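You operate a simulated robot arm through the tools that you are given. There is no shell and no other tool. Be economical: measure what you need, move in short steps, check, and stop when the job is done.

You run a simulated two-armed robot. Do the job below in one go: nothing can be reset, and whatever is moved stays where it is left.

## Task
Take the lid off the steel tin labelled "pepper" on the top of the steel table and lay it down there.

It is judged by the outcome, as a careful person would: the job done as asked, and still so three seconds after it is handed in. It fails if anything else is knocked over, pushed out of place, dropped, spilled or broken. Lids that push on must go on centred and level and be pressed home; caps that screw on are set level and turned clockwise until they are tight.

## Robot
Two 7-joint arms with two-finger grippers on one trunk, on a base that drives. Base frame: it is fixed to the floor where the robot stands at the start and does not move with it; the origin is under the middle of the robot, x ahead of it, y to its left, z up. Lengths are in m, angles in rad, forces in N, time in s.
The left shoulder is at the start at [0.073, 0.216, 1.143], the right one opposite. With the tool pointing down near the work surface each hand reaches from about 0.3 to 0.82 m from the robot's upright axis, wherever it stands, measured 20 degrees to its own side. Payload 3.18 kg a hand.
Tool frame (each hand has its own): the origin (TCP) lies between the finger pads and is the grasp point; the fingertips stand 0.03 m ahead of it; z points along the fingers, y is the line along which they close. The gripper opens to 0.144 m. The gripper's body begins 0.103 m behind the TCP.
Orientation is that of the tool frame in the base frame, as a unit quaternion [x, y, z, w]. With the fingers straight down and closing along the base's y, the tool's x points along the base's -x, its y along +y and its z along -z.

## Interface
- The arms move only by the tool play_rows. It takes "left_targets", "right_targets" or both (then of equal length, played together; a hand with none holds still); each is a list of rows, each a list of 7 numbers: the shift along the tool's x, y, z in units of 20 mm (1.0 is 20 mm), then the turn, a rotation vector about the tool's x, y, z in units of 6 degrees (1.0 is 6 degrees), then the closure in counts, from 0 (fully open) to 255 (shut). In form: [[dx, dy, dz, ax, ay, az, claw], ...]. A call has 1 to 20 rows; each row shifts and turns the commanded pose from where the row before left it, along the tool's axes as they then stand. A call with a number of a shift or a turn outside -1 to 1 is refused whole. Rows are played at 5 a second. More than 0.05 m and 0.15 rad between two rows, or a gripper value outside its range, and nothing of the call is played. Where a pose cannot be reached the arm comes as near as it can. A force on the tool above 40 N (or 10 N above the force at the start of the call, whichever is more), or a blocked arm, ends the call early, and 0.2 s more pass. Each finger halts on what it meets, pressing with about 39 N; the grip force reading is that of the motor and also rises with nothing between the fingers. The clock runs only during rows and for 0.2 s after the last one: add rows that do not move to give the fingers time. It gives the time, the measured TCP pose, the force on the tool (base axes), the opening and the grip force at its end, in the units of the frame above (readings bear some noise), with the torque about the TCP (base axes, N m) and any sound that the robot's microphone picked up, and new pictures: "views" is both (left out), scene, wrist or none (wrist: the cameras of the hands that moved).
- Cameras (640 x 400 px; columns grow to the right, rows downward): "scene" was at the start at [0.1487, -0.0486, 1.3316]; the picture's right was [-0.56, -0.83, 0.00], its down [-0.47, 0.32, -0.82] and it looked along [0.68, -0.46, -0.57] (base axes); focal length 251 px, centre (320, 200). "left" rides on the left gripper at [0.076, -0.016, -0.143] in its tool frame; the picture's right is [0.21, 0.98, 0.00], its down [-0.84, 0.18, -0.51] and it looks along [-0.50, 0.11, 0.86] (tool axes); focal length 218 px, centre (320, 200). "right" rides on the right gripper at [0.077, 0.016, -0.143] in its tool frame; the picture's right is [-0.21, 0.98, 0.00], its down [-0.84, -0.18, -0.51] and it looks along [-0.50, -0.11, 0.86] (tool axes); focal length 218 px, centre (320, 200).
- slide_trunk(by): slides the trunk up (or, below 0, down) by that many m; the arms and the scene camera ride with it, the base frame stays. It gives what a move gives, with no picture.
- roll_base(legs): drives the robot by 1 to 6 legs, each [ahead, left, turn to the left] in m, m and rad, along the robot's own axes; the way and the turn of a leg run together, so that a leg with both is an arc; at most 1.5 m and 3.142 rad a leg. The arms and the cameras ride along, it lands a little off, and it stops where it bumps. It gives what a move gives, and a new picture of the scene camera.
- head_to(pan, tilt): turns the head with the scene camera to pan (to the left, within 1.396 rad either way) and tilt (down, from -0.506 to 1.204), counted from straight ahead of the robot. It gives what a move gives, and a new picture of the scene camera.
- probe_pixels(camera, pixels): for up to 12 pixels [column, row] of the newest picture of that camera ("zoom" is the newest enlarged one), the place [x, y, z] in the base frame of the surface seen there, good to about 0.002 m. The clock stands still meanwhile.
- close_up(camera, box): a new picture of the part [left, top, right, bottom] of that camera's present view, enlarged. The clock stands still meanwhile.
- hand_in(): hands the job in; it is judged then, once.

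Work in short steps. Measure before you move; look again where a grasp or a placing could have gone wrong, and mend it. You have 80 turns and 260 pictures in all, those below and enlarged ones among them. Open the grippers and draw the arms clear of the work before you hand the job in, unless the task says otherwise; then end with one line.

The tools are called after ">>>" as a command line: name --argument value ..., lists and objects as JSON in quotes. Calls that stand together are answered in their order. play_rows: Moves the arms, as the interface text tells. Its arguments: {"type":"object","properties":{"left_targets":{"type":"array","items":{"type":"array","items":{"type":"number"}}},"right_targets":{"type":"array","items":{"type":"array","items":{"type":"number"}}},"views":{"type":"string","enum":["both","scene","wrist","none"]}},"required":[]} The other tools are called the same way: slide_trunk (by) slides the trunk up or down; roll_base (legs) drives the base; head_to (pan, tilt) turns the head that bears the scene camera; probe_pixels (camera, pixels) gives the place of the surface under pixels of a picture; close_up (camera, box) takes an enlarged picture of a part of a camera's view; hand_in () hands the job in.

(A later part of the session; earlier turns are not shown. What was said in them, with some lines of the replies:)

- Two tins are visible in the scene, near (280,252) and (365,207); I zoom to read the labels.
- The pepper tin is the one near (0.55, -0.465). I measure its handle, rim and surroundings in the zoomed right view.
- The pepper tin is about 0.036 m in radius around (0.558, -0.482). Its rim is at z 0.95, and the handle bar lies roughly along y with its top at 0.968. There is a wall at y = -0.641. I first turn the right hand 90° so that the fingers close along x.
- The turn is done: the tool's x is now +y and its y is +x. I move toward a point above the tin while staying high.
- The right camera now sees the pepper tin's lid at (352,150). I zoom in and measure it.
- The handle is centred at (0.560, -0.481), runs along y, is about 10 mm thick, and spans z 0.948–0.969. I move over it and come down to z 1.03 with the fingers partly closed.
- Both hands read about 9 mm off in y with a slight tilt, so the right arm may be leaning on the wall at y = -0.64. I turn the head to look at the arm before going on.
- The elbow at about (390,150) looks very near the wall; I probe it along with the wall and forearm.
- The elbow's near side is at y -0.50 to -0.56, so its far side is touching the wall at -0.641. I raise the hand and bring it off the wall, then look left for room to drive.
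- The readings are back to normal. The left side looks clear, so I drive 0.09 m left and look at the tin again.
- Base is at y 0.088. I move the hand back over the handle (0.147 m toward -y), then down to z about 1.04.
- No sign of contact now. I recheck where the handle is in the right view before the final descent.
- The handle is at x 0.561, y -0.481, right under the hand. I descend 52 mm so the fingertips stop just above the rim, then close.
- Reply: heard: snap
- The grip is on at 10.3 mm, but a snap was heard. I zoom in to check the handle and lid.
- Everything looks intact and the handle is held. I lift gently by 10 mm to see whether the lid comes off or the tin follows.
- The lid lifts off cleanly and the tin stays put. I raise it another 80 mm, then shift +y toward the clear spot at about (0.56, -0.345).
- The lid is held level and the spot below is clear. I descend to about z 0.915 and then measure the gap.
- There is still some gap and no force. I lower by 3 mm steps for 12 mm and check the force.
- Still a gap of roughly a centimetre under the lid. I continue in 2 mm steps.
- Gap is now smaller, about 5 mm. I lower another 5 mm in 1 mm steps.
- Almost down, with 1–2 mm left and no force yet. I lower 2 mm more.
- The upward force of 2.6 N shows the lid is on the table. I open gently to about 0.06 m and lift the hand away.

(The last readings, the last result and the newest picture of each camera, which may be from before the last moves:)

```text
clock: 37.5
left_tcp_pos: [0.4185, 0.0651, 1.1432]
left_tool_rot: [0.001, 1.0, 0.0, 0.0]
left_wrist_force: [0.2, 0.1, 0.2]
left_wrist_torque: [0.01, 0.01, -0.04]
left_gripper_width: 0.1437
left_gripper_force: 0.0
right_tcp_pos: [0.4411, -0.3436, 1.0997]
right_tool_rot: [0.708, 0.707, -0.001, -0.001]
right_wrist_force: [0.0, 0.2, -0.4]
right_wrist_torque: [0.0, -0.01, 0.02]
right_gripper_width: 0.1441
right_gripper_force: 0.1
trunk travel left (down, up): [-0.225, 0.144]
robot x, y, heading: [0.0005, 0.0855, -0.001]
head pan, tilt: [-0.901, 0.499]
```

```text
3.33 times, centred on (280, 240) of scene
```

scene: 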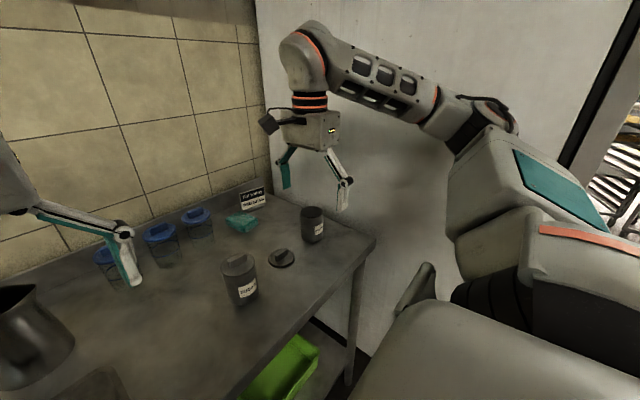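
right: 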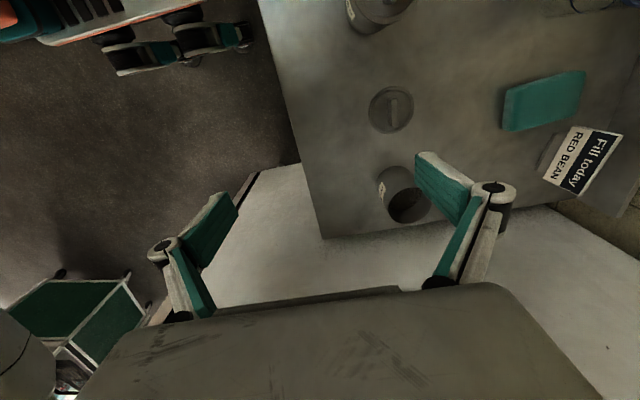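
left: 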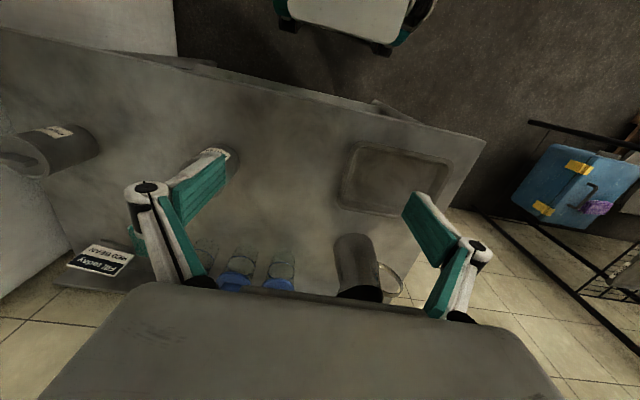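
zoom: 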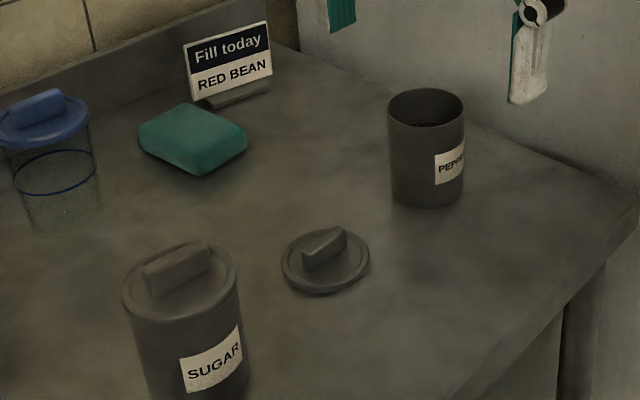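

The lid lies flat on the table and the pepper tin stands open and undisturbed. I draw the right arm further back before handing in.

>>> play_rows --right_targets '[[0.2, -1, -0.5, 0, 0, 0, 0], [0.2, -1, -0.5, 0, 0, 0, 0], [0.2, -1, -0.5, 0, 0, 0, 0], [0.2, -1, -0.5, 0, 0, 0, 0], [0.2, -1, -0.5, 0, 0, 0, 0], [0.2, -1, -0.5, 0, 0, 0, 0], [0.2, -1, -0.5, 0, 0, 0, 0], [0, 0, 0, 0, 0, 0, 0]]' --views "scene"

```text
clock: 39.3
left_tcp_pos: [0.4193, 0.0639, 1.1435]
left_tool_rot: [0.0, 1.0, -0.001, 0.0]
left_wrist_force: [-0.2, -0.5, -0.5]
left_wrist_torque: [0.0, 0.01, 0.03]
left_gripper_width: 0.1442
left_gripper_force: 0.1
right_tcp_pos: [0.2989, -0.3175, 1.1698]
right_tool_rot: [0.708, 0.706, 0.0, -0.001]
right_wrist_force: [0.8, 0.2, -0.1]
right_wrist_torque: [0.02, 0.04, 0.02]
right_gripper_width: 0.1443
right_gripper_force: 0.1
trunk travel left (down, up): [-0.225, 0.144]
robot x, y, heading: [-0.0031, 0.0884, -0.005]
head pan, tilt: [-0.901, 0.499]
```

scene: 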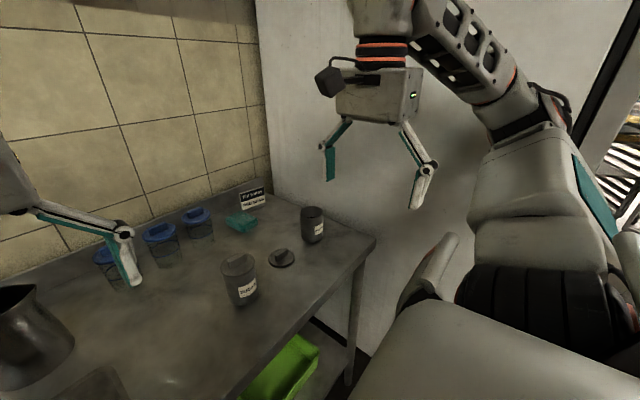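

Everything is in place and the arms are clear, so I hand in.

>>> hand_in

```text
The job is handed in.
```

The pepper tin's lid is off and lying flat on the steel table beside it; the tin stayed upright where it was, and nothing else was moved.
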